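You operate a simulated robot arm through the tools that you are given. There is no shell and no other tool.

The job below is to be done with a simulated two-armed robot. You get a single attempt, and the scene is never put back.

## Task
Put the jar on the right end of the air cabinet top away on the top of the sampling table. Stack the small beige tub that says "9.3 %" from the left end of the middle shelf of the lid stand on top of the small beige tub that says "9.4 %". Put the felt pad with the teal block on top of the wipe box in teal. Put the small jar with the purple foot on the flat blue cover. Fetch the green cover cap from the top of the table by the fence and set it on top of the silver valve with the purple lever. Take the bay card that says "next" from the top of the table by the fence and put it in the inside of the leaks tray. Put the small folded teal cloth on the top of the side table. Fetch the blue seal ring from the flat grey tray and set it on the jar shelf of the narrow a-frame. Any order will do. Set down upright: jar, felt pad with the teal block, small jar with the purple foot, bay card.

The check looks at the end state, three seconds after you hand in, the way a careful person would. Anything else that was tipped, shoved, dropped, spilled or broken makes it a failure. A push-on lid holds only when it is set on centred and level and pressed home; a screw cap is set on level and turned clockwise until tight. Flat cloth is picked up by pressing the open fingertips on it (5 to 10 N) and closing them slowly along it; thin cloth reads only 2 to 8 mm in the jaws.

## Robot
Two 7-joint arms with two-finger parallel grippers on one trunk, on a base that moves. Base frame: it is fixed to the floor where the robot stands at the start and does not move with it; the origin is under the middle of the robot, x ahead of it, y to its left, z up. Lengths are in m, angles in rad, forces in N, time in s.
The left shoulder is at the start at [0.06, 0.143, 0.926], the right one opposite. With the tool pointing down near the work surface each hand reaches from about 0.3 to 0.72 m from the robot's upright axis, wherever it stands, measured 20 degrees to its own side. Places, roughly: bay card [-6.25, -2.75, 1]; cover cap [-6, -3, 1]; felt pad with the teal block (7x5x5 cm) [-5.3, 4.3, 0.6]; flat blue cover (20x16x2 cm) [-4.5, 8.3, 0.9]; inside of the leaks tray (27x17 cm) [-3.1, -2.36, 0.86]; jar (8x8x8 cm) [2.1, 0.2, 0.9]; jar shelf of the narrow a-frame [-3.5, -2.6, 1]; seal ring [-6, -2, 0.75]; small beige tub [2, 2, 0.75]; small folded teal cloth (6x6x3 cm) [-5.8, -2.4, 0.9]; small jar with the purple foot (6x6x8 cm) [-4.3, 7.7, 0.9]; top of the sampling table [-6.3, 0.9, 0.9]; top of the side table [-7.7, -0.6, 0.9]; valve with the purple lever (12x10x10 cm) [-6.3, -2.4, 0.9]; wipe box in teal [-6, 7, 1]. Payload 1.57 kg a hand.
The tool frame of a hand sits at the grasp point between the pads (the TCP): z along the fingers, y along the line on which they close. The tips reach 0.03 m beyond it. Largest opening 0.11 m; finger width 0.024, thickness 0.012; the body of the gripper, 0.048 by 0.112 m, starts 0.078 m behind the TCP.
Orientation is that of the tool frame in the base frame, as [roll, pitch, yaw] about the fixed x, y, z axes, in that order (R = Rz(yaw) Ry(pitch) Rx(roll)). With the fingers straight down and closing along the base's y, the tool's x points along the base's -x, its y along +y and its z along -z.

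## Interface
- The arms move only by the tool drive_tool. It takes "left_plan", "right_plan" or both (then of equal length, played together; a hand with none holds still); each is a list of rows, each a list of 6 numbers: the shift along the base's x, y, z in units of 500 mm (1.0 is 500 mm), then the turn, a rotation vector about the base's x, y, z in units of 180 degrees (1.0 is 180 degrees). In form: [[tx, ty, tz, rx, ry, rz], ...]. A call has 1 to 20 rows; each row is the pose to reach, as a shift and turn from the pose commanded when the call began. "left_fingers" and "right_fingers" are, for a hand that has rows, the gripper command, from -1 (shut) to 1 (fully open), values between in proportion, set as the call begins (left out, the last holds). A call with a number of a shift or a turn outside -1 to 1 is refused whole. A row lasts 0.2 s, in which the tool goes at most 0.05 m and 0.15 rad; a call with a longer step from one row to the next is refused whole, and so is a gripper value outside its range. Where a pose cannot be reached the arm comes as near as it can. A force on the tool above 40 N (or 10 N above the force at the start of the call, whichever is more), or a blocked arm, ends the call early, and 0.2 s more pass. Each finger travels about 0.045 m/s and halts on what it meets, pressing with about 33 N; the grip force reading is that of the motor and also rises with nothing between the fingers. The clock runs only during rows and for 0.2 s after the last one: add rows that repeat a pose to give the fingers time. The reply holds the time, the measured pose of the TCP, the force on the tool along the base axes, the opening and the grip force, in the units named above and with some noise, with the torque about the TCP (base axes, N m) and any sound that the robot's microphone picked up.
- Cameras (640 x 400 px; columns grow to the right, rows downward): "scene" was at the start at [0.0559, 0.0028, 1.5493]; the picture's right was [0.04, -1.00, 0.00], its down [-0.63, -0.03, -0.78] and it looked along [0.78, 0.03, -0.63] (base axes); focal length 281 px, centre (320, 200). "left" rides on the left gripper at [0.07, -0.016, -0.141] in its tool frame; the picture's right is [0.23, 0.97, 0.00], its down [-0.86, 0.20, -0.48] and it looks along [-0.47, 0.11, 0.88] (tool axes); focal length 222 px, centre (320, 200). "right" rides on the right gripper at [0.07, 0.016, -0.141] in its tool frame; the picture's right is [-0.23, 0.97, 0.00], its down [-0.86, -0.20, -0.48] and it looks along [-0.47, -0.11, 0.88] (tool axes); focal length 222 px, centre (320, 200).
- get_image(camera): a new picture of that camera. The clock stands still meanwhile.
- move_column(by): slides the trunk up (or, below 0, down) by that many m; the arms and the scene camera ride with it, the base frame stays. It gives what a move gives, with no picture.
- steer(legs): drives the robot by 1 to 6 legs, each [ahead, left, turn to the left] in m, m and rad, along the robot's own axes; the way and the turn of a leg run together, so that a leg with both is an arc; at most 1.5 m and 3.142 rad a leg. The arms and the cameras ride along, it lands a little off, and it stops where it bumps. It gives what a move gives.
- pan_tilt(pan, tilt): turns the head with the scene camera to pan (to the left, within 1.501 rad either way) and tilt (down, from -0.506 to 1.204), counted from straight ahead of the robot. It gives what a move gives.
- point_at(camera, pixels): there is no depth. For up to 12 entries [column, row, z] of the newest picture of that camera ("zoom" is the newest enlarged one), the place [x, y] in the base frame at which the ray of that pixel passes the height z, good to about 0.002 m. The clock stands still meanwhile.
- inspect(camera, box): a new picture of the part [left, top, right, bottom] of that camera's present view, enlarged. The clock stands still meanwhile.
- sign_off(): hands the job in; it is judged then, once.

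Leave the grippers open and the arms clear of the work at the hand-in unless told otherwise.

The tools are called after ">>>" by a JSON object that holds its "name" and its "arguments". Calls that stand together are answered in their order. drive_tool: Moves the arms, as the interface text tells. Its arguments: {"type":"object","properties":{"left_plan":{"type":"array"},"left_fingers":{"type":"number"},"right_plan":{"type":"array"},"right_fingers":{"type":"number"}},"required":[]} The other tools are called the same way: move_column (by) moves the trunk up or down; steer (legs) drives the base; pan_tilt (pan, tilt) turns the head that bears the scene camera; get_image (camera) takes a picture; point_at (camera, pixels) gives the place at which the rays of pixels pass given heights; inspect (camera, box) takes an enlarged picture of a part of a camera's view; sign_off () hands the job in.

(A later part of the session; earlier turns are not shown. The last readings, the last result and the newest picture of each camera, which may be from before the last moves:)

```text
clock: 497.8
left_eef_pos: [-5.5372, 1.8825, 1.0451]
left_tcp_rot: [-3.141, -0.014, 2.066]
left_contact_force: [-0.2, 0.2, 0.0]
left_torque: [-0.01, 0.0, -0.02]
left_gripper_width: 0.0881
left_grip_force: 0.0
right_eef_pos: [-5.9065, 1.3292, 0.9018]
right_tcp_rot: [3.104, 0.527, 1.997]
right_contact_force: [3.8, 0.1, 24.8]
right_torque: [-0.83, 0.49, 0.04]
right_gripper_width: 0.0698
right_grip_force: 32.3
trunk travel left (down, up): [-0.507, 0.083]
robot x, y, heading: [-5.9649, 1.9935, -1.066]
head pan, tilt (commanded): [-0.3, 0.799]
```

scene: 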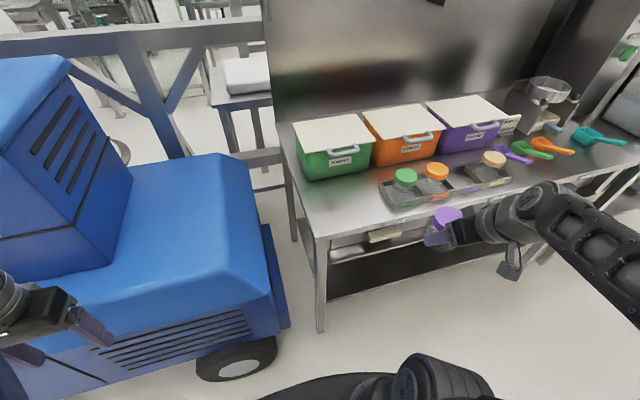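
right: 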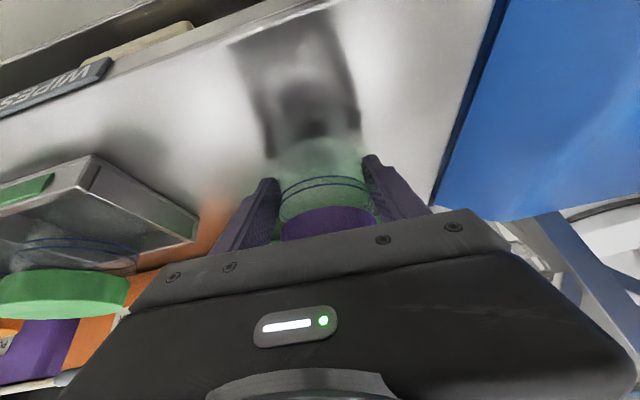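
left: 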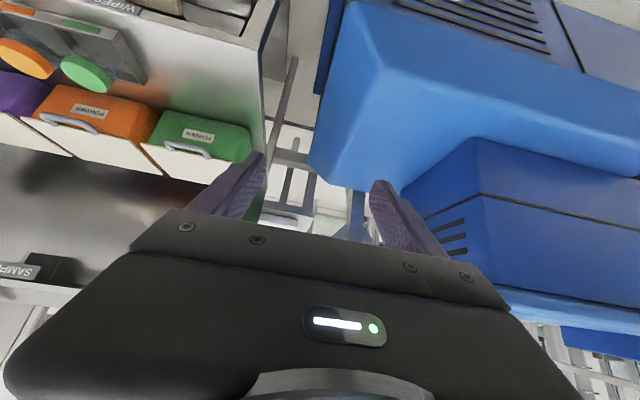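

Contact (25 N). I ease up 4 mm and release.

>>> {"name": "drive_tool", "arguments": {"right_plan": [[0, 0, 0.008, 0, 0, 0], [0, 0, 0.008, 0, 0, 0]]}}

```text
clock: 498.4
left_eef_pos: [-5.5367, 1.882, 1.0443]
left_tcp_rot: [-3.141, -0.014, 2.066]
left_contact_force: [0.7, 0.9, -0.6]
left_torque: [0.01, -0.02, -0.03]
left_gripper_width: 0.0881
left_grip_force: 0.0
right_eef_pos: [-5.9078, 1.3298, 0.9016]
right_tcp_rot: [3.105, 0.519, 1.996]
right_contact_force: [4.4, -3.6, 15.0]
right_torque: [-0.9, 0.08, 0.25]
right_gripper_width: 0.0696
right_grip_force: 33.2
trunk travel left (down, up): [-0.507, 0.083]
robot x, y, heading: [-5.9626, 1.997, -1.065]
head pan, tilt (commanded): [-0.3, 0.799]
```

>>> {"name": "drive_tool", "arguments": {"right_plan": [[0, 0, 0.004, 0, 0, 0], [0, 0, 0.004, 0, 0, 0]]}}

>>> {"name": "drive_tool", "arguments": {"right_plan": [[0, 0, 0, 0, 0, 0], [0, 0, 0, 0, 0, 0], [0, 0, 0, 0, 0, 0], [0, 0, 0, 0, 0, 0]], "right_fingers": 0.75}}

>>> {"name": "get_image", "arguments": {"camera": "right"}}

```text
clock: 499.0
left_eef_pos: [-5.5386, 1.8816, 1.0448]
left_tcp_rot: [-3.141, -0.014, 2.068]
left_contact_force: [0.0, -0.2, 0.3]
left_torque: [0.01, -0.01, 0.0]
left_gripper_width: 0.0879
left_grip_force: 0.1
right_eef_pos: [-5.9095, 1.3291, 0.9022]
right_tcp_rot: [3.105, 0.516, 1.996]
right_contact_force: [3.3, -1.7, 7.3]
right_torque: [-0.51, 0.0, 0.17]
right_gripper_width: 0.0697
right_grip_force: 33.1
trunk travel left (down, up): [-0.507, 0.083]
robot x, y, heading: [-5.96, 1.9916, -1.069]
head pan, tilt (commanded): [-0.3, 0.799]
```

```text
clock: 500.0
left_eef_pos: [-5.5356, 1.8807, 1.0449]
left_tcp_rot: [3.141, -0.016, 2.066]
left_contact_force: [0.5, 0.1, 0.1]
left_torque: [0.01, -0.02, -0.01]
left_gripper_width: 0.0878
left_grip_force: 0.1
right_eef_pos: [-5.9077, 1.3295, 0.9026]
right_tcp_rot: [3.104, 0.516, 1.997]
right_contact_force: [-1.0, -0.3, -0.5]
right_torque: [0.01, -0.03, -0.01]
right_gripper_width: 0.0964
right_grip_force: 0.2
trunk travel left (down, up): [-0.507, 0.083]
robot x, y, heading: [-5.9607, 1.992, -1.07]
head pan, tilt (commanded): [-0.3, 0.799]
```

```text
taken
```

right: 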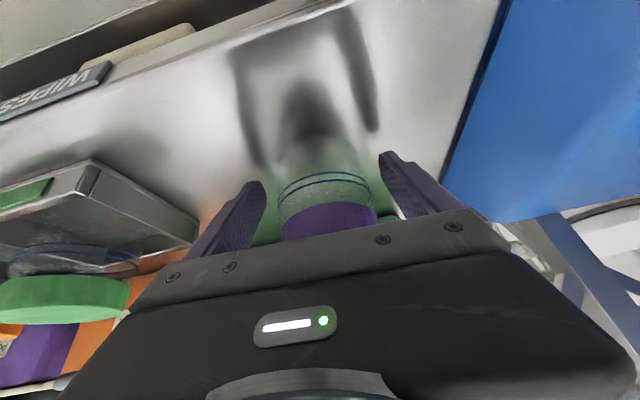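

The jar stands on the sampling table. I withdraw the right hand up and back.

>>> {"name": "drive_tool", "arguments": {"right_plan": [[-0.01, 0.021, 0.042, 0, 0, 0], [-0.02, 0.043, 0.084, 0, 0, 0], [-0.03, 0.065, 0.125, 0, 0, 0], [-0.04, 0.086, 0.167, 0, 0, 0], [-0.049, 0.108, 0.209, 0, 0, 0], [-0.07, 0.16, 0.25, 0, 0, 0], [-0.1, 0.22, 0.28, 0, 0, 0]]}}

>>> {"name": "inspect", "arguments": {"camera": "scene", "box": [260, 80, 520, 260]}}

```text
clock: 501.6
left_eef_pos: [-5.5362, 1.8819, 1.0456]
left_tcp_rot: [-3.141, -0.015, 2.067]
left_contact_force: [0.4, -0.6, 0.4]
left_torque: [0.0, -0.01, -0.01]
left_gripper_width: 0.0882
left_grip_force: 0.0
right_eef_pos: [-5.9579, 1.4403, 1.0422]
right_tcp_rot: [3.104, 0.518, 1.997]
right_contact_force: [0.1, -0.4, -0.7]
right_torque: [0.0, -0.02, 0.0]
right_gripper_width: 0.0962
right_grip_force: 0.0
trunk travel left (down, up): [-0.507, 0.083]
robot x, y, heading: [-5.9627, 1.9949, -1.063]
head pan, tilt (commanded): [-0.3, 0.799]
```

```text
2.22 times, centred on (390, 170) of scene
```

zoom: 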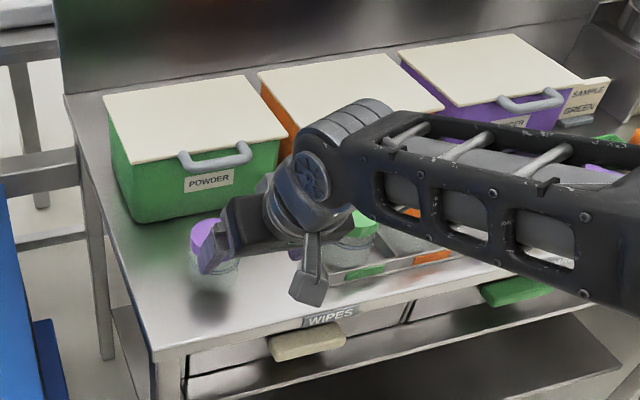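

Jar upright at (213,250). I back off 0.25 m and verify.

>>> {"name": "steer", "arguments": {"legs": [[-0.25, 0, 0]]}}

>>> {"name": "pan_tilt", "arguments": {"pan": 0.0, "tilt": 0.6}}

>>> {"name": "get_image", "arguments": {"camera": "scene"}}

```text
clock: 503.4
left_eef_pos: [-5.6567, 2.102, 1.0456]
left_tcp_rot: [-3.141, -0.016, 2.066]
left_contact_force: [0.7, 1.0, 1.2]
left_torque: [-0.03, -0.04, -0.01]
left_gripper_width: 0.0882
left_grip_force: 0.0
right_eef_pos: [-6.0787, 1.6586, 1.0425]
right_tcp_rot: [3.105, 0.518, 1.997]
right_contact_force: [-0.5, 0.0, -0.9]
right_torque: [0.0, -0.02, 0.0]
right_gripper_width: 0.0963
right_grip_force: 0.0
trunk travel left (down, up): [-0.507, 0.083]
robot x, y, heading: [-6.0803, 2.2098, -1.065]
head pan, tilt (commanded): [-0.3, 0.799]
```

```text
clock: 504.2
left_eef_pos: [-5.6567, 2.0994, 1.0449]
left_tcp_rot: [3.139, -0.016, 2.066]
left_contact_force: [1.1, -0.2, 0.3]
left_torque: [-0.01, 0.01, 0.0]
left_gripper_width: 0.0879
left_grip_force: 0.1
right_eef_pos: [-6.0787, 1.6583, 1.0418]
right_tcp_rot: [3.105, 0.516, 1.996]
right_contact_force: [0.7, -0.2, -1.0]
right_torque: [0.0, 0.01, 0.02]
right_gripper_width: 0.0965
right_grip_force: 0.1
trunk travel left (down, up): [-0.507, 0.083]
robot x, y, heading: [-6.0842, 2.2126, -1.062]
head pan, tilt (commanded): [0.0, 0.6]
```

```text
taken
```

scene: 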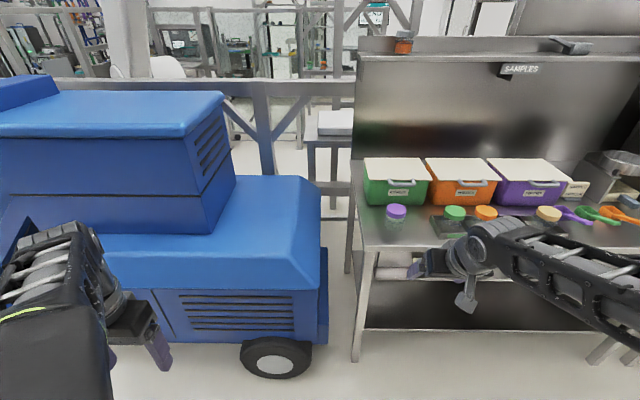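

Jar delivered. I bring the right hand back to fingers-down near the body for travelling.

>>> {"name": "drive_tool", "arguments": {"right_plan": [[-0.036, 0.04, 0, 0.0241, 0.0131, 0], [-0.071, 0.08, 0, 0.0481, 0.0261, 0], [-0.107, 0.12, 0, 0.0722, 0.0392, 0], [-0.143, 0.16, 0, 0.0963, 0.0523, 0], [-0.178, 0.2, 0, 0.1203, 0.0653, 0], [-0.214, 0.24, 0, 0.1444, 0.0784, 0], [-0.214, 0.24, 0, 0.1444, 0.0784, 0]], "right_fingers": 1}}

>>> {"name": "pan_tilt", "arguments": {"pan": 1.4, "tilt": 0.4}}

>>> {"name": "get_image", "arguments": {"camera": "scene"}}

```text
clock: 505.8
left_eef_pos: [-5.6586, 2.1009, 1.0451]
left_tcp_rot: [-3.14, -0.016, 2.066]
left_contact_force: [0.5, -0.2, -0.7]
left_torque: [0.02, 0.0, -0.03]
left_gripper_width: 0.0881
left_grip_force: 0.0
right_eef_pos: [-6.1885, 1.7769, 1.0373]
right_tcp_rot: [3.139, 0.0, 2.005]
right_contact_force: [0.2, -0.2, -0.3]
right_torque: [-0.02, 0.0, 0.0]
right_gripper_width: 0.1098
right_grip_force: 0.1
trunk travel left (down, up): [-0.507, 0.083]
robot x, y, heading: [-6.0828, 2.2103, -1.059]
head pan, tilt (commanded): [0.0, 0.6]
```

```text
clock: 507.3
left_eef_pos: [-5.6576, 2.099, 1.0451]
left_tcp_rot: [3.14, -0.014, 2.067]
left_contact_force: [0.2, 0.9, 0.6]
left_torque: [-0.03, -0.01, -0.01]
left_gripper_width: 0.0882
left_grip_force: 0.0
right_eef_pos: [-6.1887, 1.7776, 1.0381]
right_tcp_rot: [3.138, 0.001, 2.005]
right_contact_force: [0.3, 0.1, -0.3]
right_torque: [0.01, 0.02, -0.02]
right_gripper_width: 0.1099
right_grip_force: 0.1
trunk travel left (down, up): [-0.507, 0.083]
robot x, y, heading: [-6.0874, 2.2127, -1.064]
head pan, tilt (commanded): [1.4, 0.4]
```

```text
taken
```

scene: 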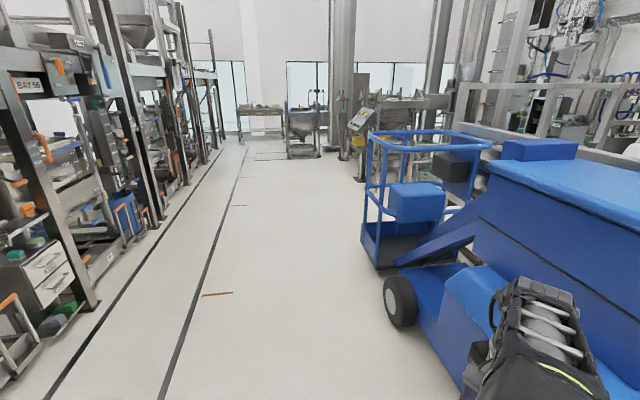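

A drawer unit on the left carries small teal and green items at (15,255),(35,243). I zoom in there and locate them.

>>> {"name": "pan_tilt", "arguments": {"pan": 1.5, "tilt": 0.4}}

>>> {"name": "inspect", "arguments": {"camera": "scene", "box": [0, 200, 140, 350]}}

>>> {"name": "get_image", "arguments": {"camera": "scene"}}

>>> {"name": "point_at", "arguments": {"camera": "scene", "pixels": [[50, 253, 0.6], [70, 242, 0.6], [134, 300, 0], [260, 290, 0], [190, 300, 0], [100, 310, 0]]}}

```text
clock: 508.0
left_eef_pos: [-5.6577, 2.1006, 1.0464]
left_tcp_rot: [3.141, -0.015, 2.067]
left_contact_force: [0.5, -0.5, 0.1]
left_torque: [0.01, 0.0, 0.01]
left_gripper_width: 0.0881
left_grip_force: 0.0
right_eef_pos: [-6.1881, 1.7774, 1.0387]
right_tcp_rot: [3.141, 0.003, 2.006]
right_contact_force: [0.4, 0.3, 0.3]
right_torque: [-0.04, 0.0, 0.02]
right_gripper_width: 0.11
right_grip_force: 0.0
trunk travel left (down, up): [-0.507, 0.083]
robot x, y, heading: [-6.0815, 2.2115, -1.064]
head pan, tilt (commanded): [1.499, 0.4]
```

```text
2.67 times, centred on (70, 275) of scene
```

zoom: 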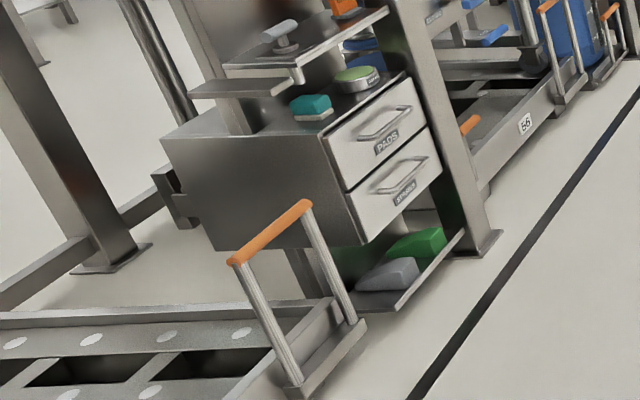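

```text
taken
```

scene: 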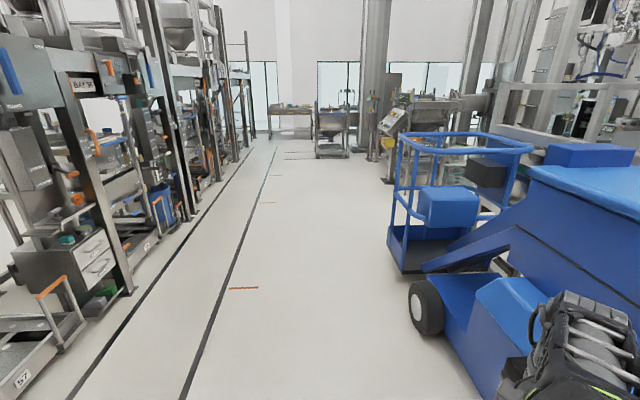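

```text
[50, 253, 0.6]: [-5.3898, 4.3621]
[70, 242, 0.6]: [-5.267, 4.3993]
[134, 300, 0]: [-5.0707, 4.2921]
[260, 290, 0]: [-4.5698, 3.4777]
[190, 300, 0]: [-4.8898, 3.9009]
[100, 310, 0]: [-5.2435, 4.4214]
```

The teal pad (teal block on a beige felt) sits on the PADS drawer unit at about u −2.53, v 6.38. I slide left 0.9 m clear of the trolley and turn half round to face the bays.

>>> {"name": "steer", "arguments": {"legs": [[0, 0.9, 0], [0, 0, 1.566], [0, 0, 1.566]]}}

>>> {"name": "pan_tilt", "arguments": {"pan": -0.4, "tilt": 0.5}}

>>> {"name": "get_image", "arguments": {"camera": "scene"}}

```text
clock: 520.4
left_eef_pos: [-5.6831, 2.7979, 1.0447]
left_tcp_rot: [-3.141, -0.015, -1.128]
left_contact_force: [0.9, -0.1, -0.1]
left_torque: [0.01, 0.04, 0.01]
left_gripper_width: 0.0879
left_grip_force: 0.1
right_eef_pos: [-5.1341, 3.0918, 1.038]
right_tcp_rot: [3.138, 0.001, -1.189]
right_contact_force: [-0.5, 0.3, 0.9]
right_torque: [0.0, 0.0, 0.01]
right_gripper_width: 0.11
right_grip_force: 0.1
trunk travel left (down, up): [-0.507, 0.083]
robot x, y, heading: [-5.27, 2.6629, 2.023]
head pan, tilt (commanded): [1.499, 0.4]
```

```text
clock: 522.3
left_eef_pos: [-5.6833, 2.7982, 1.045]
left_tcp_rot: [3.14, -0.014, -1.131]
left_contact_force: [0.1, -0.5, -0.1]
left_torque: [0.02, 0.0, 0.01]
left_gripper_width: 0.0879
left_grip_force: 0.0
right_eef_pos: [-5.1353, 3.0923, 1.0374]
right_tcp_rot: [-3.142, 0.002, -1.189]
right_contact_force: [-0.1, -0.1, 0.1]
right_torque: [0.0, 0.01, -0.01]
right_gripper_width: 0.1099
right_grip_force: 0.1
trunk travel left (down, up): [-0.507, 0.083]
robot x, y, heading: [-5.2678, 2.6648, 2.021]
head pan, tilt (commanded): [-0.4, 0.499]
```

```text
taken
```

scene: 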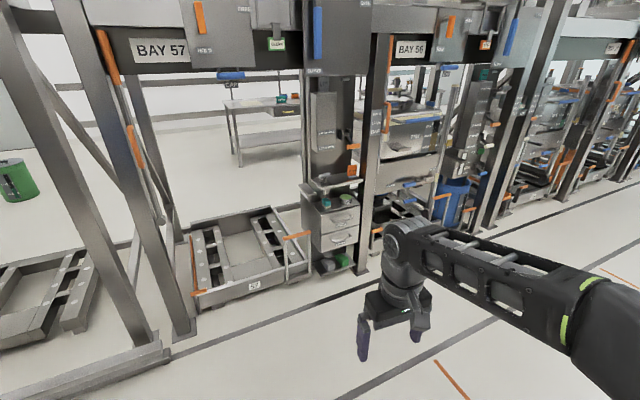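

I move right 0.75 m and forward 0.45 m to stand in front of the drawer unit.

>>> {"name": "steer", "arguments": {"legs": [[0, 0, 0.047], [0.2, -0.75, 0], [0.25, 0, 0]]}}

>>> {"name": "pan_tilt", "arguments": {"pan": 0.0, "tilt": 0.7}}

>>> {"name": "get_image", "arguments": {"camera": "scene"}}

```text
clock: 528.2
left_eef_pos: [-5.2442, 3.5274, 1.0448]
left_tcp_rot: [3.14, -0.018, -1.103]
left_contact_force: [-0.7, 1.3, 0.4]
left_torque: [-0.02, 0.0, -0.02]
left_gripper_width: 0.088
left_grip_force: 0.0
right_eef_pos: [-4.7048, 3.8362, 1.0376]
right_tcp_rot: [3.14, 0.003, -1.164]
right_contact_force: [0.4, 0.2, -0.5]
right_torque: [0.01, -0.01, 0.02]
right_gripper_width: 0.11
right_grip_force: 0.1
trunk travel left (down, up): [-0.507, 0.083]
robot x, y, heading: [-4.8202, 3.4059, 2.05]
head pan, tilt (commanded): [-0.4, 0.499]
```

```text
clock: 529.1
left_eef_pos: [-5.2436, 3.5262, 1.0452]
left_tcp_rot: [3.14, -0.016, -1.103]
left_contact_force: [-0.4, 0.1, -0.5]
left_torque: [0.03, -0.04, 0.01]
left_gripper_width: 0.088
left_grip_force: 0.1
right_eef_pos: [-4.7033, 3.8345, 1.0389]
right_tcp_rot: [3.14, 0.002, -1.163]
right_contact_force: [0.1, 0.7, 0.2]
right_torque: [-0.02, -0.02, 0.01]
right_gripper_width: 0.1098
right_grip_force: 0.0
trunk travel left (down, up): [-0.507, 0.083]
robot x, y, heading: [-4.8229, 3.4027, 2.05]
head pan, tilt (commanded): [0.0, 0.7]
```

```text
taken
```

scene: 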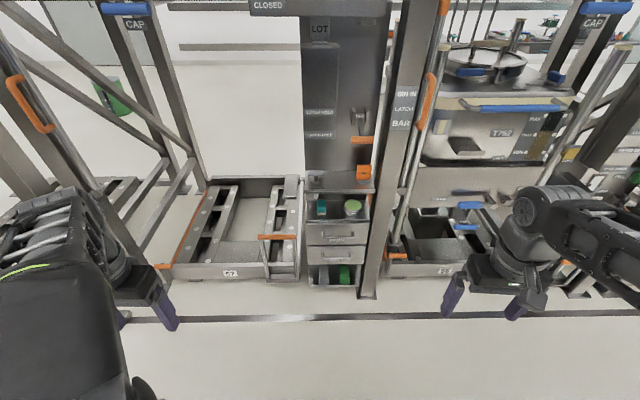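

>>> {"name": "inspect", "arguments": {"camera": "scene", "box": [270, 120, 410, 300]}}

>>> {"name": "inspect", "arguments": {"camera": "scene", "box": [295, 160, 385, 230]}}

```text
2.22 times, centred on (340, 210) of scene
```

zoom: 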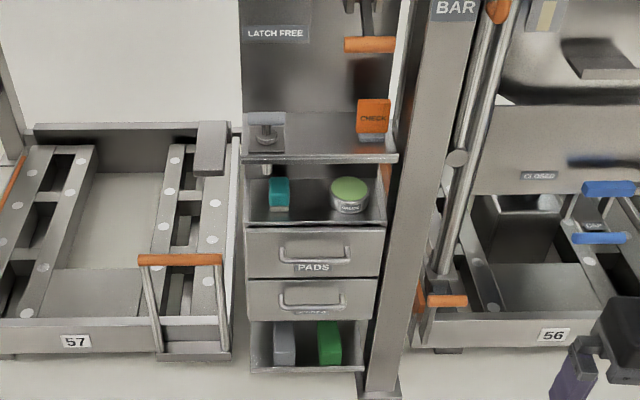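

```text
5.71 times, centred on (340, 195) of scene
```

zoom: 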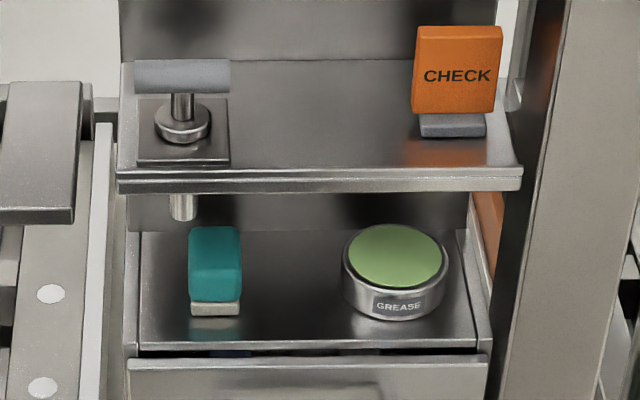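

The felt pad (teal block on beige felt) stands on the drawer unit under a small shelf, a GREASE tin to its right. I check the floor strips in front and measure.

>>> {"name": "pan_tilt", "arguments": {"pan": 0.0, "tilt": 1.0}}

>>> {"name": "get_image", "arguments": {"camera": "scene"}}

>>> {"name": "inspect", "arguments": {"camera": "scene", "box": [180, 180, 460, 320]}}

>>> {"name": "point_at", "arguments": {"camera": "scene", "pixels": [[320, 233, 0], [320, 245, 0], [320, 330, 0], [320, 345, 0], [365, 217, 0], [308, 197, 0.1]]}}

```text
clock: 529.9
left_eef_pos: [-5.2444, 3.5259, 1.0449]
left_tcp_rot: [3.14, -0.017, -1.103]
left_contact_force: [-0.4, -0.4, 0.0]
left_torque: [-0.01, -0.01, 0.01]
left_gripper_width: 0.0879
left_grip_force: 0.0
right_eef_pos: [-4.7024, 3.8349, 1.0386]
right_tcp_rot: [3.139, 0.002, -1.165]
right_contact_force: [0.2, 0.0, -0.2]
right_torque: [0.04, 0.0, 0.02]
right_gripper_width: 0.1103
right_grip_force: 0.0
trunk travel left (down, up): [-0.507, 0.083]
robot x, y, heading: [-4.8207, 3.4055, 2.049]
head pan, tilt (commanded): [0.0, 1.0]
```

```text
taken
```

scene: 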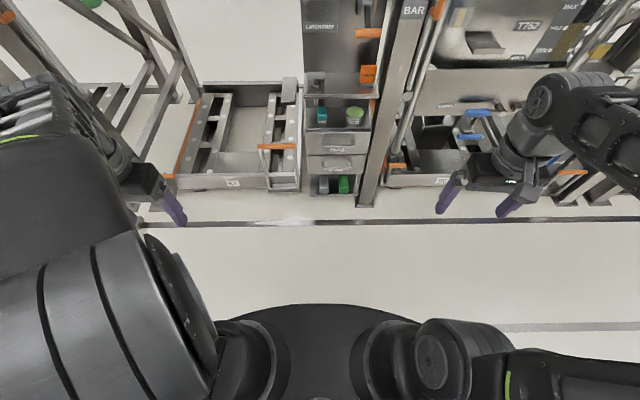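

```text
2.29 times, centred on (320, 250) of scene
```

zoom: 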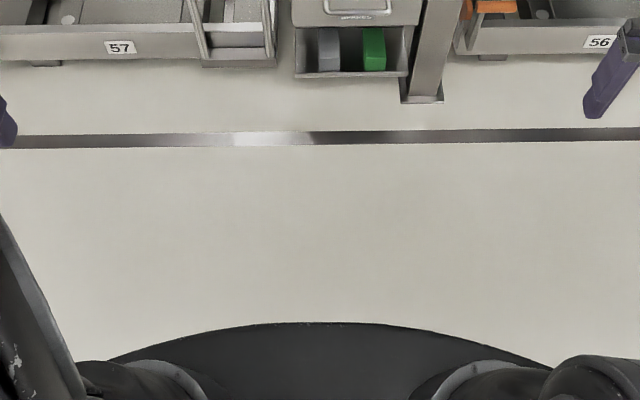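

```text
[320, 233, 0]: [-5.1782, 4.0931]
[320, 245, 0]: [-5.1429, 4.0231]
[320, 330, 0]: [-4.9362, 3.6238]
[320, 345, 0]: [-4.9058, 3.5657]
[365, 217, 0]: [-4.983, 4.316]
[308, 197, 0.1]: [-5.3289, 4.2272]
```

The strips are flush inlays, so I can stand on them. I shift left 0.09 m, lower the trunk 0.25 m, then tilt the right hand forward 50° in front of me.

>>> {"name": "steer", "arguments": {"legs": [[0, 0.09, 0.019]]}}

>>> {"name": "move_column", "arguments": {"by": -0.25}}

```text
clock: 531.0
left_eef_pos: [-5.3253, 3.4758, 1.0444]
left_tcp_rot: [-3.141, -0.014, -1.083]
left_contact_force: [-0.5, 0.2, -0.6]
left_torque: [0.04, -0.05, -0.02]
left_gripper_width: 0.0878
left_grip_force: 0.0
right_eef_pos: [-4.7916, 3.7949, 1.0384]
right_tcp_rot: [3.14, 0.001, -1.143]
right_contact_force: [0.6, 0.0, -0.9]
right_torque: [-0.02, -0.03, -0.03]
right_gripper_width: 0.1101
right_grip_force: 0.0
trunk travel left (down, up): [-0.507, 0.083]
robot x, y, heading: [-4.9029, 3.3632, 2.062]
head pan, tilt (commanded): [0.0, 1.0]
```

```text
clock: 533.5
left_eef_pos: [-5.3243, 3.4764, 0.7957]
left_tcp_rot: [3.141, -0.015, -1.084]
left_contact_force: [0.5, -0.1, -0.8]
left_torque: [0.02, -0.03, 0.0]
left_gripper_width: 0.0881
left_grip_force: 0.0
right_eef_pos: [-4.7905, 3.7949, 0.7891]
right_tcp_rot: [3.14, 0.0, -1.144]
right_contact_force: [-0.6, -1.0, 0.1]
right_torque: [-0.02, 0.05, -0.03]
right_gripper_width: 0.1098
right_grip_force: 0.0
trunk travel left (down, up): [-0.257, 0.333]
robot x, y, heading: [-4.8993, 3.36, 2.065]
head pan, tilt (commanded): [0.0, 1.0]
```

>>> {"name": "drive_tool", "arguments": {"right_plan": [[-0.045, 0.01, -0.012, 0.0305, 0.0166, 0], [-0.09, 0.019, -0.025, 0.0611, 0.0332, 0], [-0.135, 0.029, -0.037, 0.0916, 0.0497, 0], [-0.18, 0.039, -0.05, 0.1222, 0.0663, 0], [-0.226, 0.048, -0.062, 0.1527, 0.0829, 0], [-0.271, 0.058, -0.075, 0.1832, 0.0995, 0], [-0.316, 0.067, -0.087, 0.2138, 0.116, 0], [-0.361, 0.077, -0.1, 0.2443, 0.1326, 0], [-0.361, 0.077, -0.1, 0.2443, 0.1326, 0]], "right_fingers": 0.5}}

>>> {"name": "pan_tilt", "arguments": {"pan": -0.15, "tilt": 0.6}}

>>> {"name": "get_image", "arguments": {"camera": "scene"}}

>>> {"name": "get_image", "arguments": {"camera": "right"}}

```text
clock: 535.5
left_eef_pos: [-5.3254, 3.4772, 0.7952]
left_tcp_rot: [3.138, -0.015, -1.083]
left_contact_force: [-0.4, 1.1, 0.6]
left_torque: [0.01, -0.01, 0.01]
left_gripper_width: 0.0878
left_grip_force: 0.2
right_eef_pos: [-4.9894, 3.857, 0.7516]
right_tcp_rot: [3.054, 0.869, -1.184]
right_contact_force: [-0.4, 1.2, 0.3]
right_torque: [-0.01, 0.02, 0.0]
right_gripper_width: 0.0827
right_grip_force: 0.0
right hand out of reach, approached as far as the arm can: row 6, 7, 8, 9
trunk travel left (down, up): [-0.257, 0.333]
robot x, y, heading: [-4.8978, 3.3627, 2.066]
head pan, tilt (commanded): [0.0, 1.0]
```

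```text
clock: 536.4
left_eef_pos: [-5.3249, 3.4768, 0.7957]
left_tcp_rot: [3.139, -0.015, -1.085]
left_contact_force: [0.2, 0.4, 0.2]
left_torque: [0.01, -0.02, -0.02]
left_gripper_width: 0.0881
left_grip_force: 0.2
right_eef_pos: [-4.9892, 3.8567, 0.7516]
right_tcp_rot: [3.057, 0.871, -1.181]
right_contact_force: [0.5, 0.3, 0.0]
right_torque: [-0.01, -0.02, 0.01]
right_gripper_width: 0.0827
right_grip_force: 0.1
trunk travel left (down, up): [-0.257, 0.333]
robot x, y, heading: [-4.8989, 3.3621, 2.069]
head pan, tilt (commanded): [-0.15, 0.6]
```

```text
taken
```

scene: 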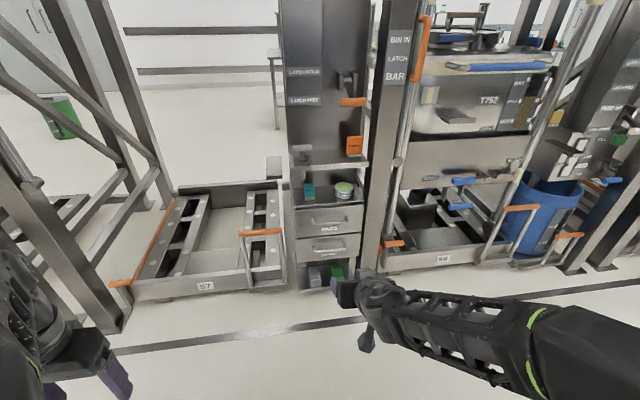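

```text
taken
```

right: 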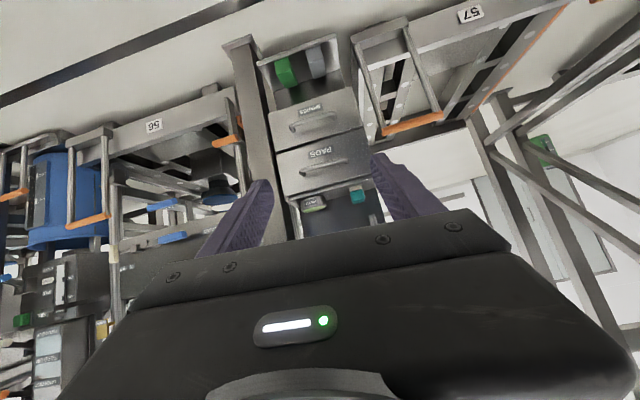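

I zoom on the pad from this lower view and measure.

>>> {"name": "inspect", "arguments": {"camera": "scene", "box": [280, 130, 380, 240]}}

```text
3.64 times, centred on (330, 185) of scene
```

zoom: 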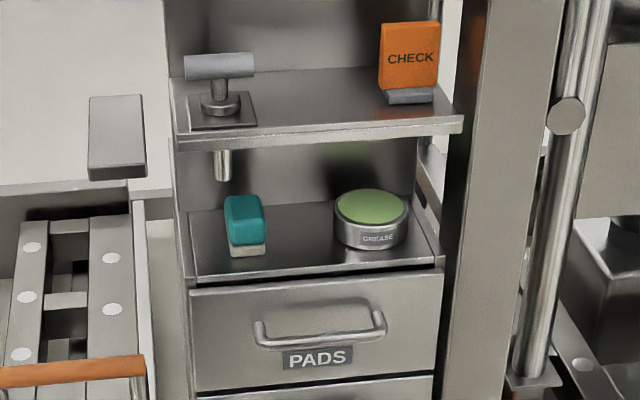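

>>> {"name": "point_at", "arguments": {"camera": "zoom", "pixels": [[248, 254, 0.56], [248, 254, 0.58], [248, 254, 0.6], [310, 268, 0.58], [195, 278, 0.58], [445, 260, 0.58], [445, 260, 0.56], [460, 122, 0.8], [460, 122, 0.78], [178, 140, 0.8], [222, 180, 0.75], [370, 240, 0.58]]}}

```text
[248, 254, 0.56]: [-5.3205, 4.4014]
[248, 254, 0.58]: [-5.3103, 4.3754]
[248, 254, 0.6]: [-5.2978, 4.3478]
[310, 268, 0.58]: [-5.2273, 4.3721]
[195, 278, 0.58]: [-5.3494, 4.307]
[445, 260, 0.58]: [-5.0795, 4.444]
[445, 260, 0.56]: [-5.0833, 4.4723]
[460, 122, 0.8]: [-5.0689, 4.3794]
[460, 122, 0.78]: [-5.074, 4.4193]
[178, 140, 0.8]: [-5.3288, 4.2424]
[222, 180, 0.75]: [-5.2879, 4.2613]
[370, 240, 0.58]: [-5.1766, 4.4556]
```

Estimated: unit top z≈0.59, front edge v≈6.31, shelf above at z≈0.77; pad centre about u −2.58, v 6.40. I flatten the hand further to 30° below horizontal and level it.

>>> {"name": "drive_tool", "arguments": {"right_plan": [[-0.02, -0.011, -0.02, 0.0189, 0.0037, 0.0046], [-0.04, -0.021, -0.04, 0.0377, 0.0073, 0.0092], [-0.06, -0.032, -0.06, 0.0566, 0.011, 0.0138], [-0.06, -0.032, -0.06, 0.0566, 0.011, 0.0138]]}}

>>> {"name": "steer", "arguments": {"legs": [[0.3, 0, 0]]}}

>>> {"name": "get_image", "arguments": {"camera": "scene"}}

>>> {"name": "get_image", "arguments": {"camera": "right"}}

```text
clock: 537.4
left_eef_pos: [-5.325, 3.4766, 0.7951]
left_tcp_rot: [3.14, -0.019, -1.085]
left_contact_force: [-0.4, 0.6, -1.4]
left_torque: [0.0, 0.01, -0.03]
left_gripper_width: 0.0879
left_grip_force: 0.1
right_eef_pos: [-5.0432, 3.8622, 0.7261]
right_tcp_rot: [3.133, 1.049, -1.078]
right_contact_force: [-0.1, 0.4, -0.1]
right_torque: [-0.02, 0.0, 0.0]
right_gripper_width: 0.0824
right_grip_force: 0.1
right hand out of reach, approached as far as the arm can: row 1, 2, 3, 4
trunk travel left (down, up): [-0.257, 0.333]
robot x, y, heading: [-4.9016, 3.3653, 2.066]
head pan, tilt (commanded): [-0.15, 0.6]
```

```text
clock: 539.5
left_eef_pos: [-5.4709, 3.7474, 0.7949]
left_tcp_rot: [3.139, -0.016, -1.084]
left_contact_force: [-0.5, -0.3, 0.0]
left_torque: [0.01, -0.04, 0.0]
left_gripper_width: 0.0881
left_grip_force: 0.1
right_eef_pos: [-5.1889, 4.1335, 0.7267]
right_tcp_rot: [3.133, 1.048, -1.074]
right_contact_force: [-0.7, -0.2, 0.9]
right_torque: [0.02, 0.01, -0.03]
right_gripper_width: 0.0828
right_grip_force: 0.1
trunk travel left (down, up): [-0.257, 0.333]
robot x, y, heading: [-5.0506, 3.6339, 2.067]
head pan, tilt (commanded): [-0.15, 0.6]
```

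```text
taken
```

scene: 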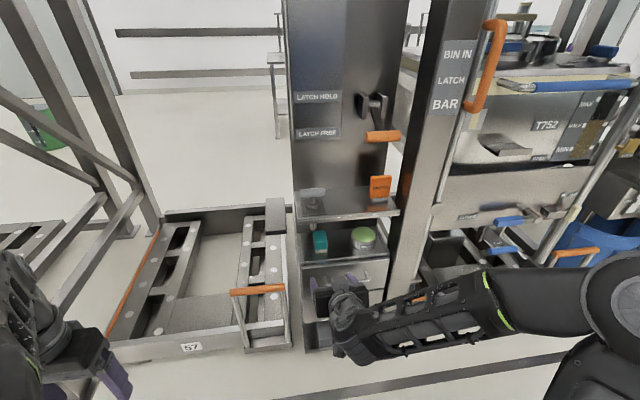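

```text
taken
```

right: 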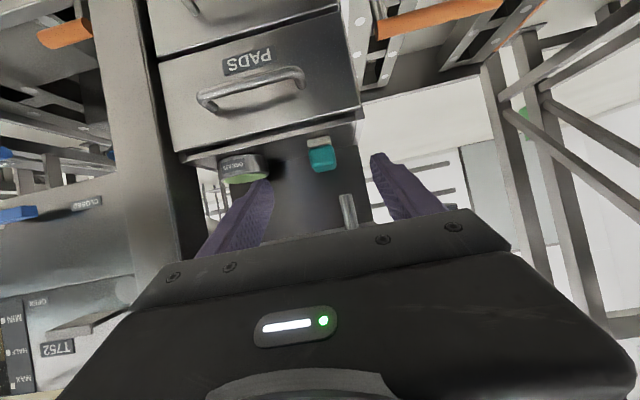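

A short stem hangs from the shelf near the pad, so I go in flatter: I rotate the hand to 12° below horizontal and lower it in front of the unit.

>>> {"name": "drive_tool", "arguments": {"right_plan": [[0, 0, -0.04, 0.0292, 0.0158, 0], [0, 0, -0.08, 0.0584, 0.0317, 0], [0, 0, -0.12, 0.0876, 0.0475, 0], [0, 0, -0.15, 0.0876, 0.0475, 0], [0, 0, -0.18, 0.0876, 0.0475, 0], [0, 0, -0.18, 0.0876, 0.0475, 0]]}}

>>> {"name": "get_image", "arguments": {"camera": "right"}}

>>> {"name": "get_image", "arguments": {"camera": "scene"}}

```text
clock: 540.9
left_eef_pos: [-5.4709, 3.7476, 0.7963]
left_tcp_rot: [3.141, -0.015, -1.083]
left_contact_force: [0.8, -0.6, 0.2]
left_torque: [0.02, -0.02, -0.02]
left_gripper_width: 0.0879
left_grip_force: 0.0
right_eef_pos: [-5.197, 4.1427, 0.6539]
right_tcp_rot: [3.138, 1.357, -1.073]
right_contact_force: [-0.4, -0.1, 0.3]
right_torque: [0.04, 0.01, -0.04]
right_gripper_width: 0.0828
right_grip_force: 0.2
right hand out of reach, approached as far as the arm can: row 1, 2, 3, 4, 5, 6
trunk travel left (down, up): [-0.257, 0.333]
robot x, y, heading: [-5.0488, 3.6343, 2.069]
head pan, tilt (commanded): [-0.15, 0.6]
```

```text
taken
```

right: 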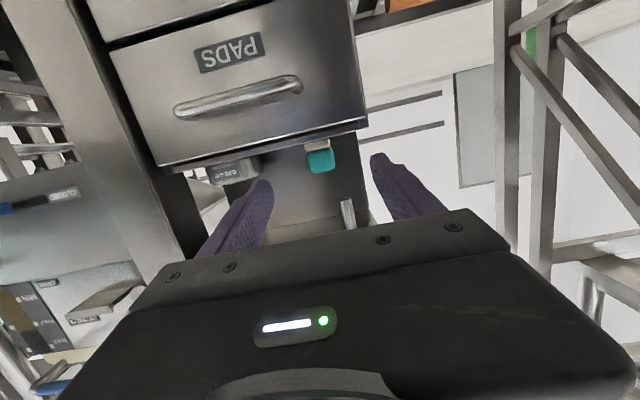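

```text
taken
```

scene: 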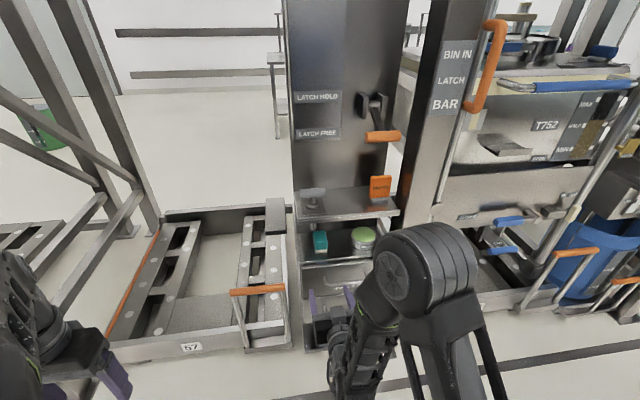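

Refined: surface z≈0.61, pad front at v≈6.334, centre ≈6.37, u≈−2.59; the stem tip is ≈0.71 high, so a flat approach at z≈0.64 clears it. I advance 15 cm.

>>> {"name": "drive_tool", "arguments": {"right_plan": [[-0.036, 0.066, -0.005, 0, 0, 0], [-0.072, 0.132, -0.01, 0, 0, 0], [-0.107, 0.198, -0.015, 0, 0, 0], [-0.143, 0.264, -0.02, 0, 0, 0], [-0.143, 0.264, -0.02, 0, 0, 0]]}}

>>> {"name": "get_image", "arguments": {"camera": "right"}}

>>> {"name": "inspect", "arguments": {"camera": "scene", "box": [280, 170, 420, 280]}}

```text
clock: 542.1
left_eef_pos: [-5.4711, 3.7473, 0.7948]
left_tcp_rot: [3.141, -0.018, -1.082]
left_contact_force: [0.1, 0.6, 0.7]
left_torque: [0.0, 0.0, 0.02]
left_gripper_width: 0.0876
left_grip_force: 0.1
right_eef_pos: [-5.2748, 4.2698, 0.6403]
right_tcp_rot: [-3.138, 1.358, -1.072]
right_contact_force: [0.0, -0.1, 0.2]
right_torque: [-0.02, 0.02, 0.05]
right_gripper_width: 0.0827
right_grip_force: 0.1
right hand out of reach, approached as far as the arm can: row 4, 5
trunk travel left (down, up): [-0.257, 0.333]
robot x, y, heading: [-5.0452, 3.6339, 2.07]
head pan, tilt (commanded): [-0.15, 0.6]
```

```text
taken
```

right: 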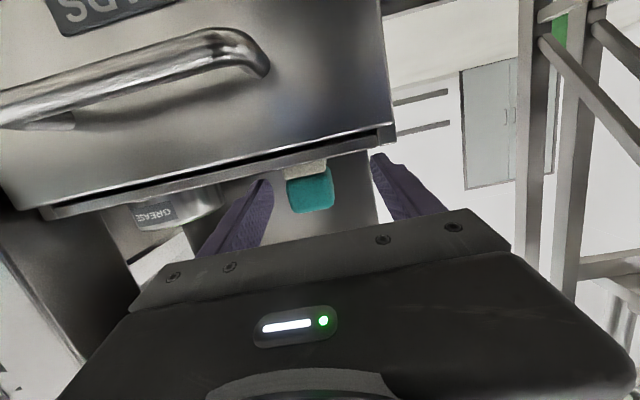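

```text
3.64 times, centred on (350, 225) of scene
```

zoom: 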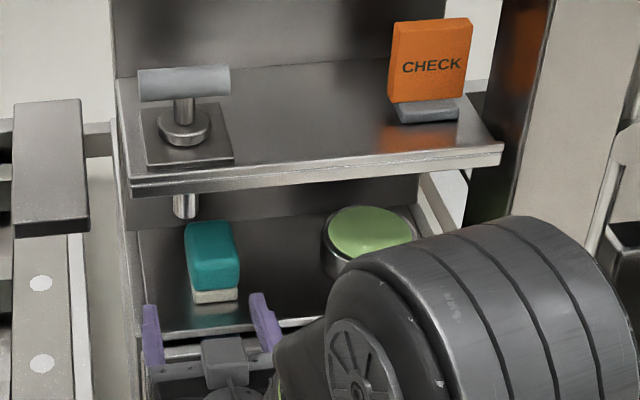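

The pad is 9 mm to the +u side and the surface slightly higher (~0.62). I shift 8 mm right, up 8 mm, then use the base to move the last 9.5 cm in.

>>> {"name": "drive_tool", "arguments": {"right_plan": [[0.014, 0.008, 0.016, 0, 0, 0], [0.014, 0.008, 0.016, 0, 0, 0]]}}

>>> {"name": "steer", "arguments": {"legs": [[0.06, 0, 0]]}}

>>> {"name": "get_image", "arguments": {"camera": "right"}}

>>> {"name": "inspect", "arguments": {"camera": "scene", "box": [280, 170, 420, 280]}}

```text
clock: 542.7
left_eef_pos: [-5.471, 3.7476, 0.7971]
left_tcp_rot: [3.139, -0.015, -1.085]
left_contact_force: [1.4, 0.5, -0.3]
left_torque: [0.01, -0.01, 0.03]
left_gripper_width: 0.0877
left_grip_force: 0.2
right_eef_pos: [-5.2745, 4.2719, 0.6507]
right_tcp_rot: [-3.139, 1.359, -1.074]
right_contact_force: [0.0, 0.5, -0.9]
right_torque: [-0.03, 0.01, -0.03]
right_gripper_width: 0.0825
right_grip_force: 0.0
right hand out of reach, approached as far as the arm can: row 1, 2
trunk travel left (down, up): [-0.257, 0.333]
robot x, y, heading: [-5.0436, 3.633, 2.065]
head pan, tilt (commanded): [-0.15, 0.6]
```

```text
clock: 543.7
left_eef_pos: [-5.5001, 3.8017, 0.7955]
left_tcp_rot: [-3.141, -0.017, -1.083]
left_contact_force: [0.8, -0.4, -1.2]
left_torque: [-0.01, -0.03, -0.01]
left_gripper_width: 0.0881
left_grip_force: 0.1
right_eef_pos: [-5.3038, 4.3255, 0.6498]
right_tcp_rot: [-3.139, 1.358, -1.074]
right_contact_force: [0.4, -0.6, 0.5]
right_torque: [-0.01, -0.02, -0.01]
right_gripper_width: 0.0823
right_grip_force: 0.1
trunk travel left (down, up): [-0.257, 0.333]
robot x, y, heading: [-5.0784, 3.6874, 2.065]
head pan, tilt (commanded): [-0.15, 0.6]
```

```text
taken
```

right: 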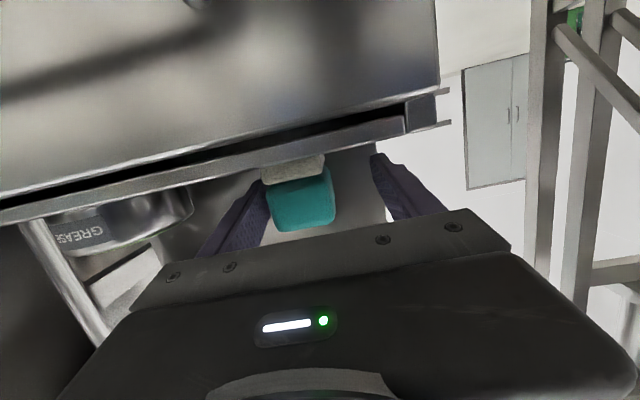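

```text
3.64 times, centred on (350, 225) of scene
```

zoom: 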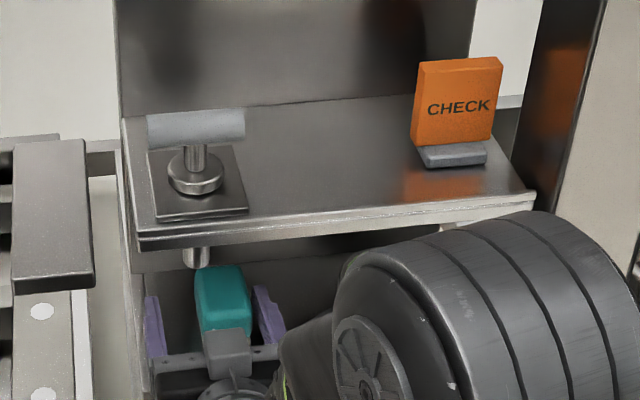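

The pad is about 1 cm right of centre. I nudge the base 1.2 cm right, then 3.5 cm forward.

>>> {"name": "steer", "arguments": {"legs": [[0, -0.012, 0]]}}

>>> {"name": "steer", "arguments": {"legs": [[0.035, 0, 0]]}}

>>> {"name": "get_image", "arguments": {"camera": "right"}}

>>> {"name": "inspect", "arguments": {"camera": "scene", "box": [280, 170, 420, 280]}}

```text
clock: 544.4
left_eef_pos: [-5.4899, 3.807, 0.7958]
left_tcp_rot: [3.139, -0.016, -1.082]
left_contact_force: [1.6, 0.5, 0.2]
left_torque: [-0.01, 0.02, -0.01]
left_gripper_width: 0.0879
left_grip_force: 0.1
right_eef_pos: [-5.2933, 4.3313, 0.6496]
right_tcp_rot: [-3.139, 1.358, -1.073]
right_contact_force: [0.5, -0.4, -1.3]
right_torque: [0.01, -0.01, -0.01]
right_gripper_width: 0.0825
right_grip_force: 0.1
trunk travel left (down, up): [-0.257, 0.333]
robot x, y, heading: [-5.0626, 3.6929, 2.068]
head pan, tilt (commanded): [-0.15, 0.6]
```

```text
clock: 545.3
left_eef_pos: [-5.5077, 3.8385, 0.7973]
left_tcp_rot: [3.141, -0.018, -1.084]
left_contact_force: [0.1, 0.7, -0.7]
left_torque: [-0.01, 0.01, 0.0]
left_gripper_width: 0.0879
left_grip_force: 0.0
right_eef_pos: [-5.3101, 4.3614, 0.6484]
right_tcp_rot: [-3.137, 1.358, -1.071]
right_contact_force: [0.2, 0.4, 0.2]
right_torque: [-0.01, -0.01, 0.01]
right_gripper_width: 0.0825
right_grip_force: 0.0
trunk travel left (down, up): [-0.257, 0.333]
robot x, y, heading: [-5.0818, 3.7247, 2.066]
head pan, tilt (commanded): [-0.15, 0.6]
```

```text
taken
```

right: 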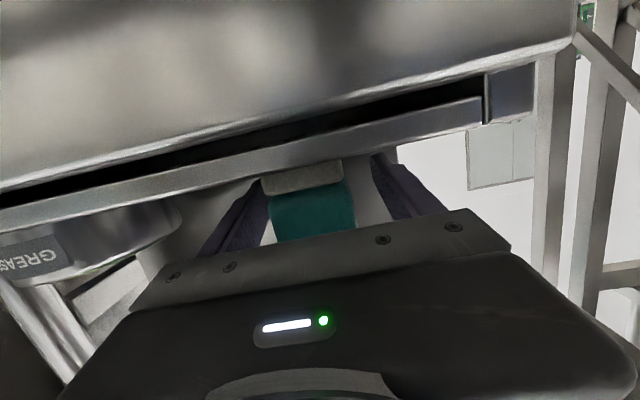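

```text
3.64 times, centred on (350, 225) of scene
```

zoom: 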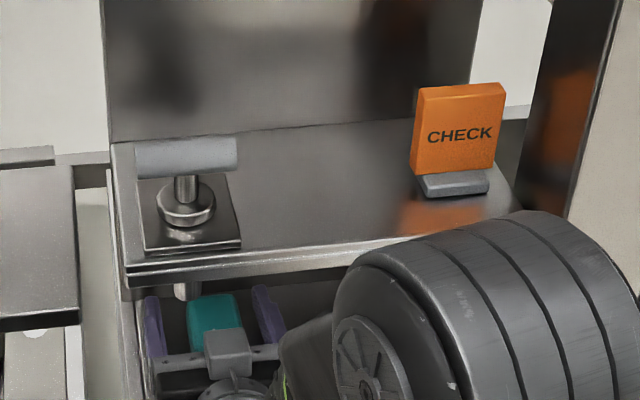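

The pad is nicely between the fingers. I close.

>>> {"name": "drive_tool", "arguments": {"right_plan": [[0, 0, 0, 0, 0, 0], [0, 0, 0, 0, 0, 0], [0, 0, 0, 0, 0, 0], [0, 0, 0, 0, 0, 0], [0, 0, 0, 0, 0, 0], [0, 0, 0, 0, 0, 0]], "right_fingers": -1}}

>>> {"name": "get_image", "arguments": {"camera": "right"}}

```text
clock: 546.7
left_eef_pos: [-5.5067, 3.8375, 0.7949]
left_tcp_rot: [3.138, -0.016, -1.084]
left_contact_force: [-0.2, -0.1, -0.3]
left_torque: [-0.02, -0.01, 0.02]
left_gripper_width: 0.0878
left_grip_force: 0.0
right_eef_pos: [-5.3099, 4.3614, 0.6503]
right_tcp_rot: [-3.138, 1.36, -1.073]
right_contact_force: [0.5, 1.0, 0.7]
right_torque: [0.02, 0.0, -0.02]
right_gripper_width: 0.0434
right_grip_force: 32.4
trunk travel left (down, up): [-0.257, 0.333]
robot x, y, heading: [-5.082, 3.7212, 2.071]
head pan, tilt (commanded): [-0.15, 0.6]
```

```text
taken
```

right: 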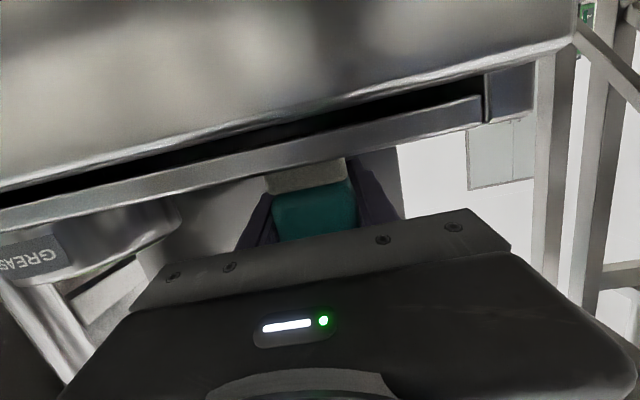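

Gripped at 4.3 cm. I lift 2 cm with the trunk, then back the base straight out.

>>> {"name": "move_column", "arguments": {"by": 0.02}}

>>> {"name": "steer", "arguments": {"legs": [[-0.3, 0, 0]]}}

>>> {"name": "get_image", "arguments": {"camera": "right"}}

>>> {"name": "get_image", "arguments": {"camera": "scene"}}

```text
clock: 547.4
left_eef_pos: [-5.5078, 3.837, 0.8154]
left_tcp_rot: [3.141, -0.017, -1.084]
left_contact_force: [-0.8, -0.1, -0.6]
left_torque: [-0.03, 0.0, 0.01]
left_gripper_width: 0.088
left_grip_force: 0.0
right_eef_pos: [-5.3094, 4.3619, 0.6688]
right_tcp_rot: [-3.138, 1.36, -1.072]
right_contact_force: [-0.6, 0.0, -1.5]
right_torque: [0.01, 0.03, 0.01]
right_gripper_width: 0.0436
right_grip_force: 32.7
trunk travel left (down, up): [-0.277, 0.313]
robot x, y, heading: [-5.0819, 3.7205, 2.07]
head pan, tilt (commanded): [-0.15, 0.6]
```

```text
clock: 549.4
left_eef_pos: [-5.3641, 3.5726, 0.8144]
left_tcp_rot: [3.139, -0.017, -1.078]
left_contact_force: [0.1, 0.0, 0.1]
left_torque: [0.01, -0.01, 0.05]
left_gripper_width: 0.0881
left_grip_force: 0.1
right_eef_pos: [-5.1686, 4.0969, 0.6708]
right_tcp_rot: [-3.136, 1.358, -1.067]
right_contact_force: [-0.4, 0.8, -1.0]
right_torque: [0.02, 0.03, 0.02]
right_gripper_width: 0.0436
right_grip_force: 33.0
trunk travel left (down, up): [-0.277, 0.313]
robot x, y, heading: [-4.9399, 3.4603, 2.074]
head pan, tilt (commanded): [-0.15, 0.6]
```

```text
taken
```

right: 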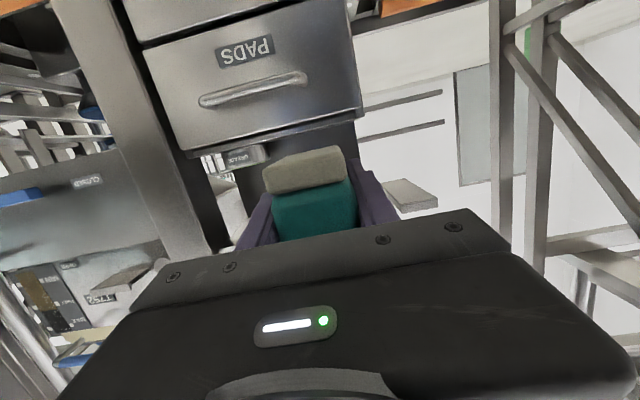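

```text
taken
```

scene: 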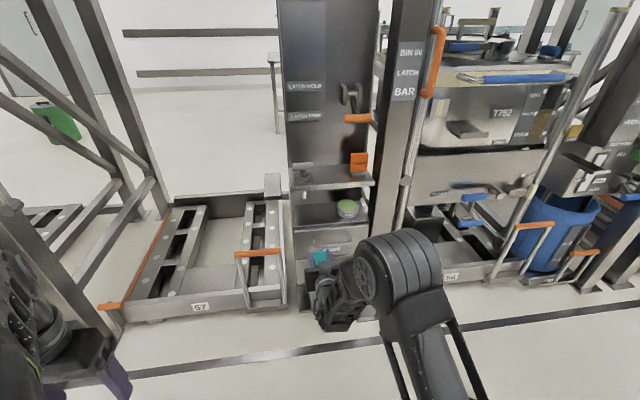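

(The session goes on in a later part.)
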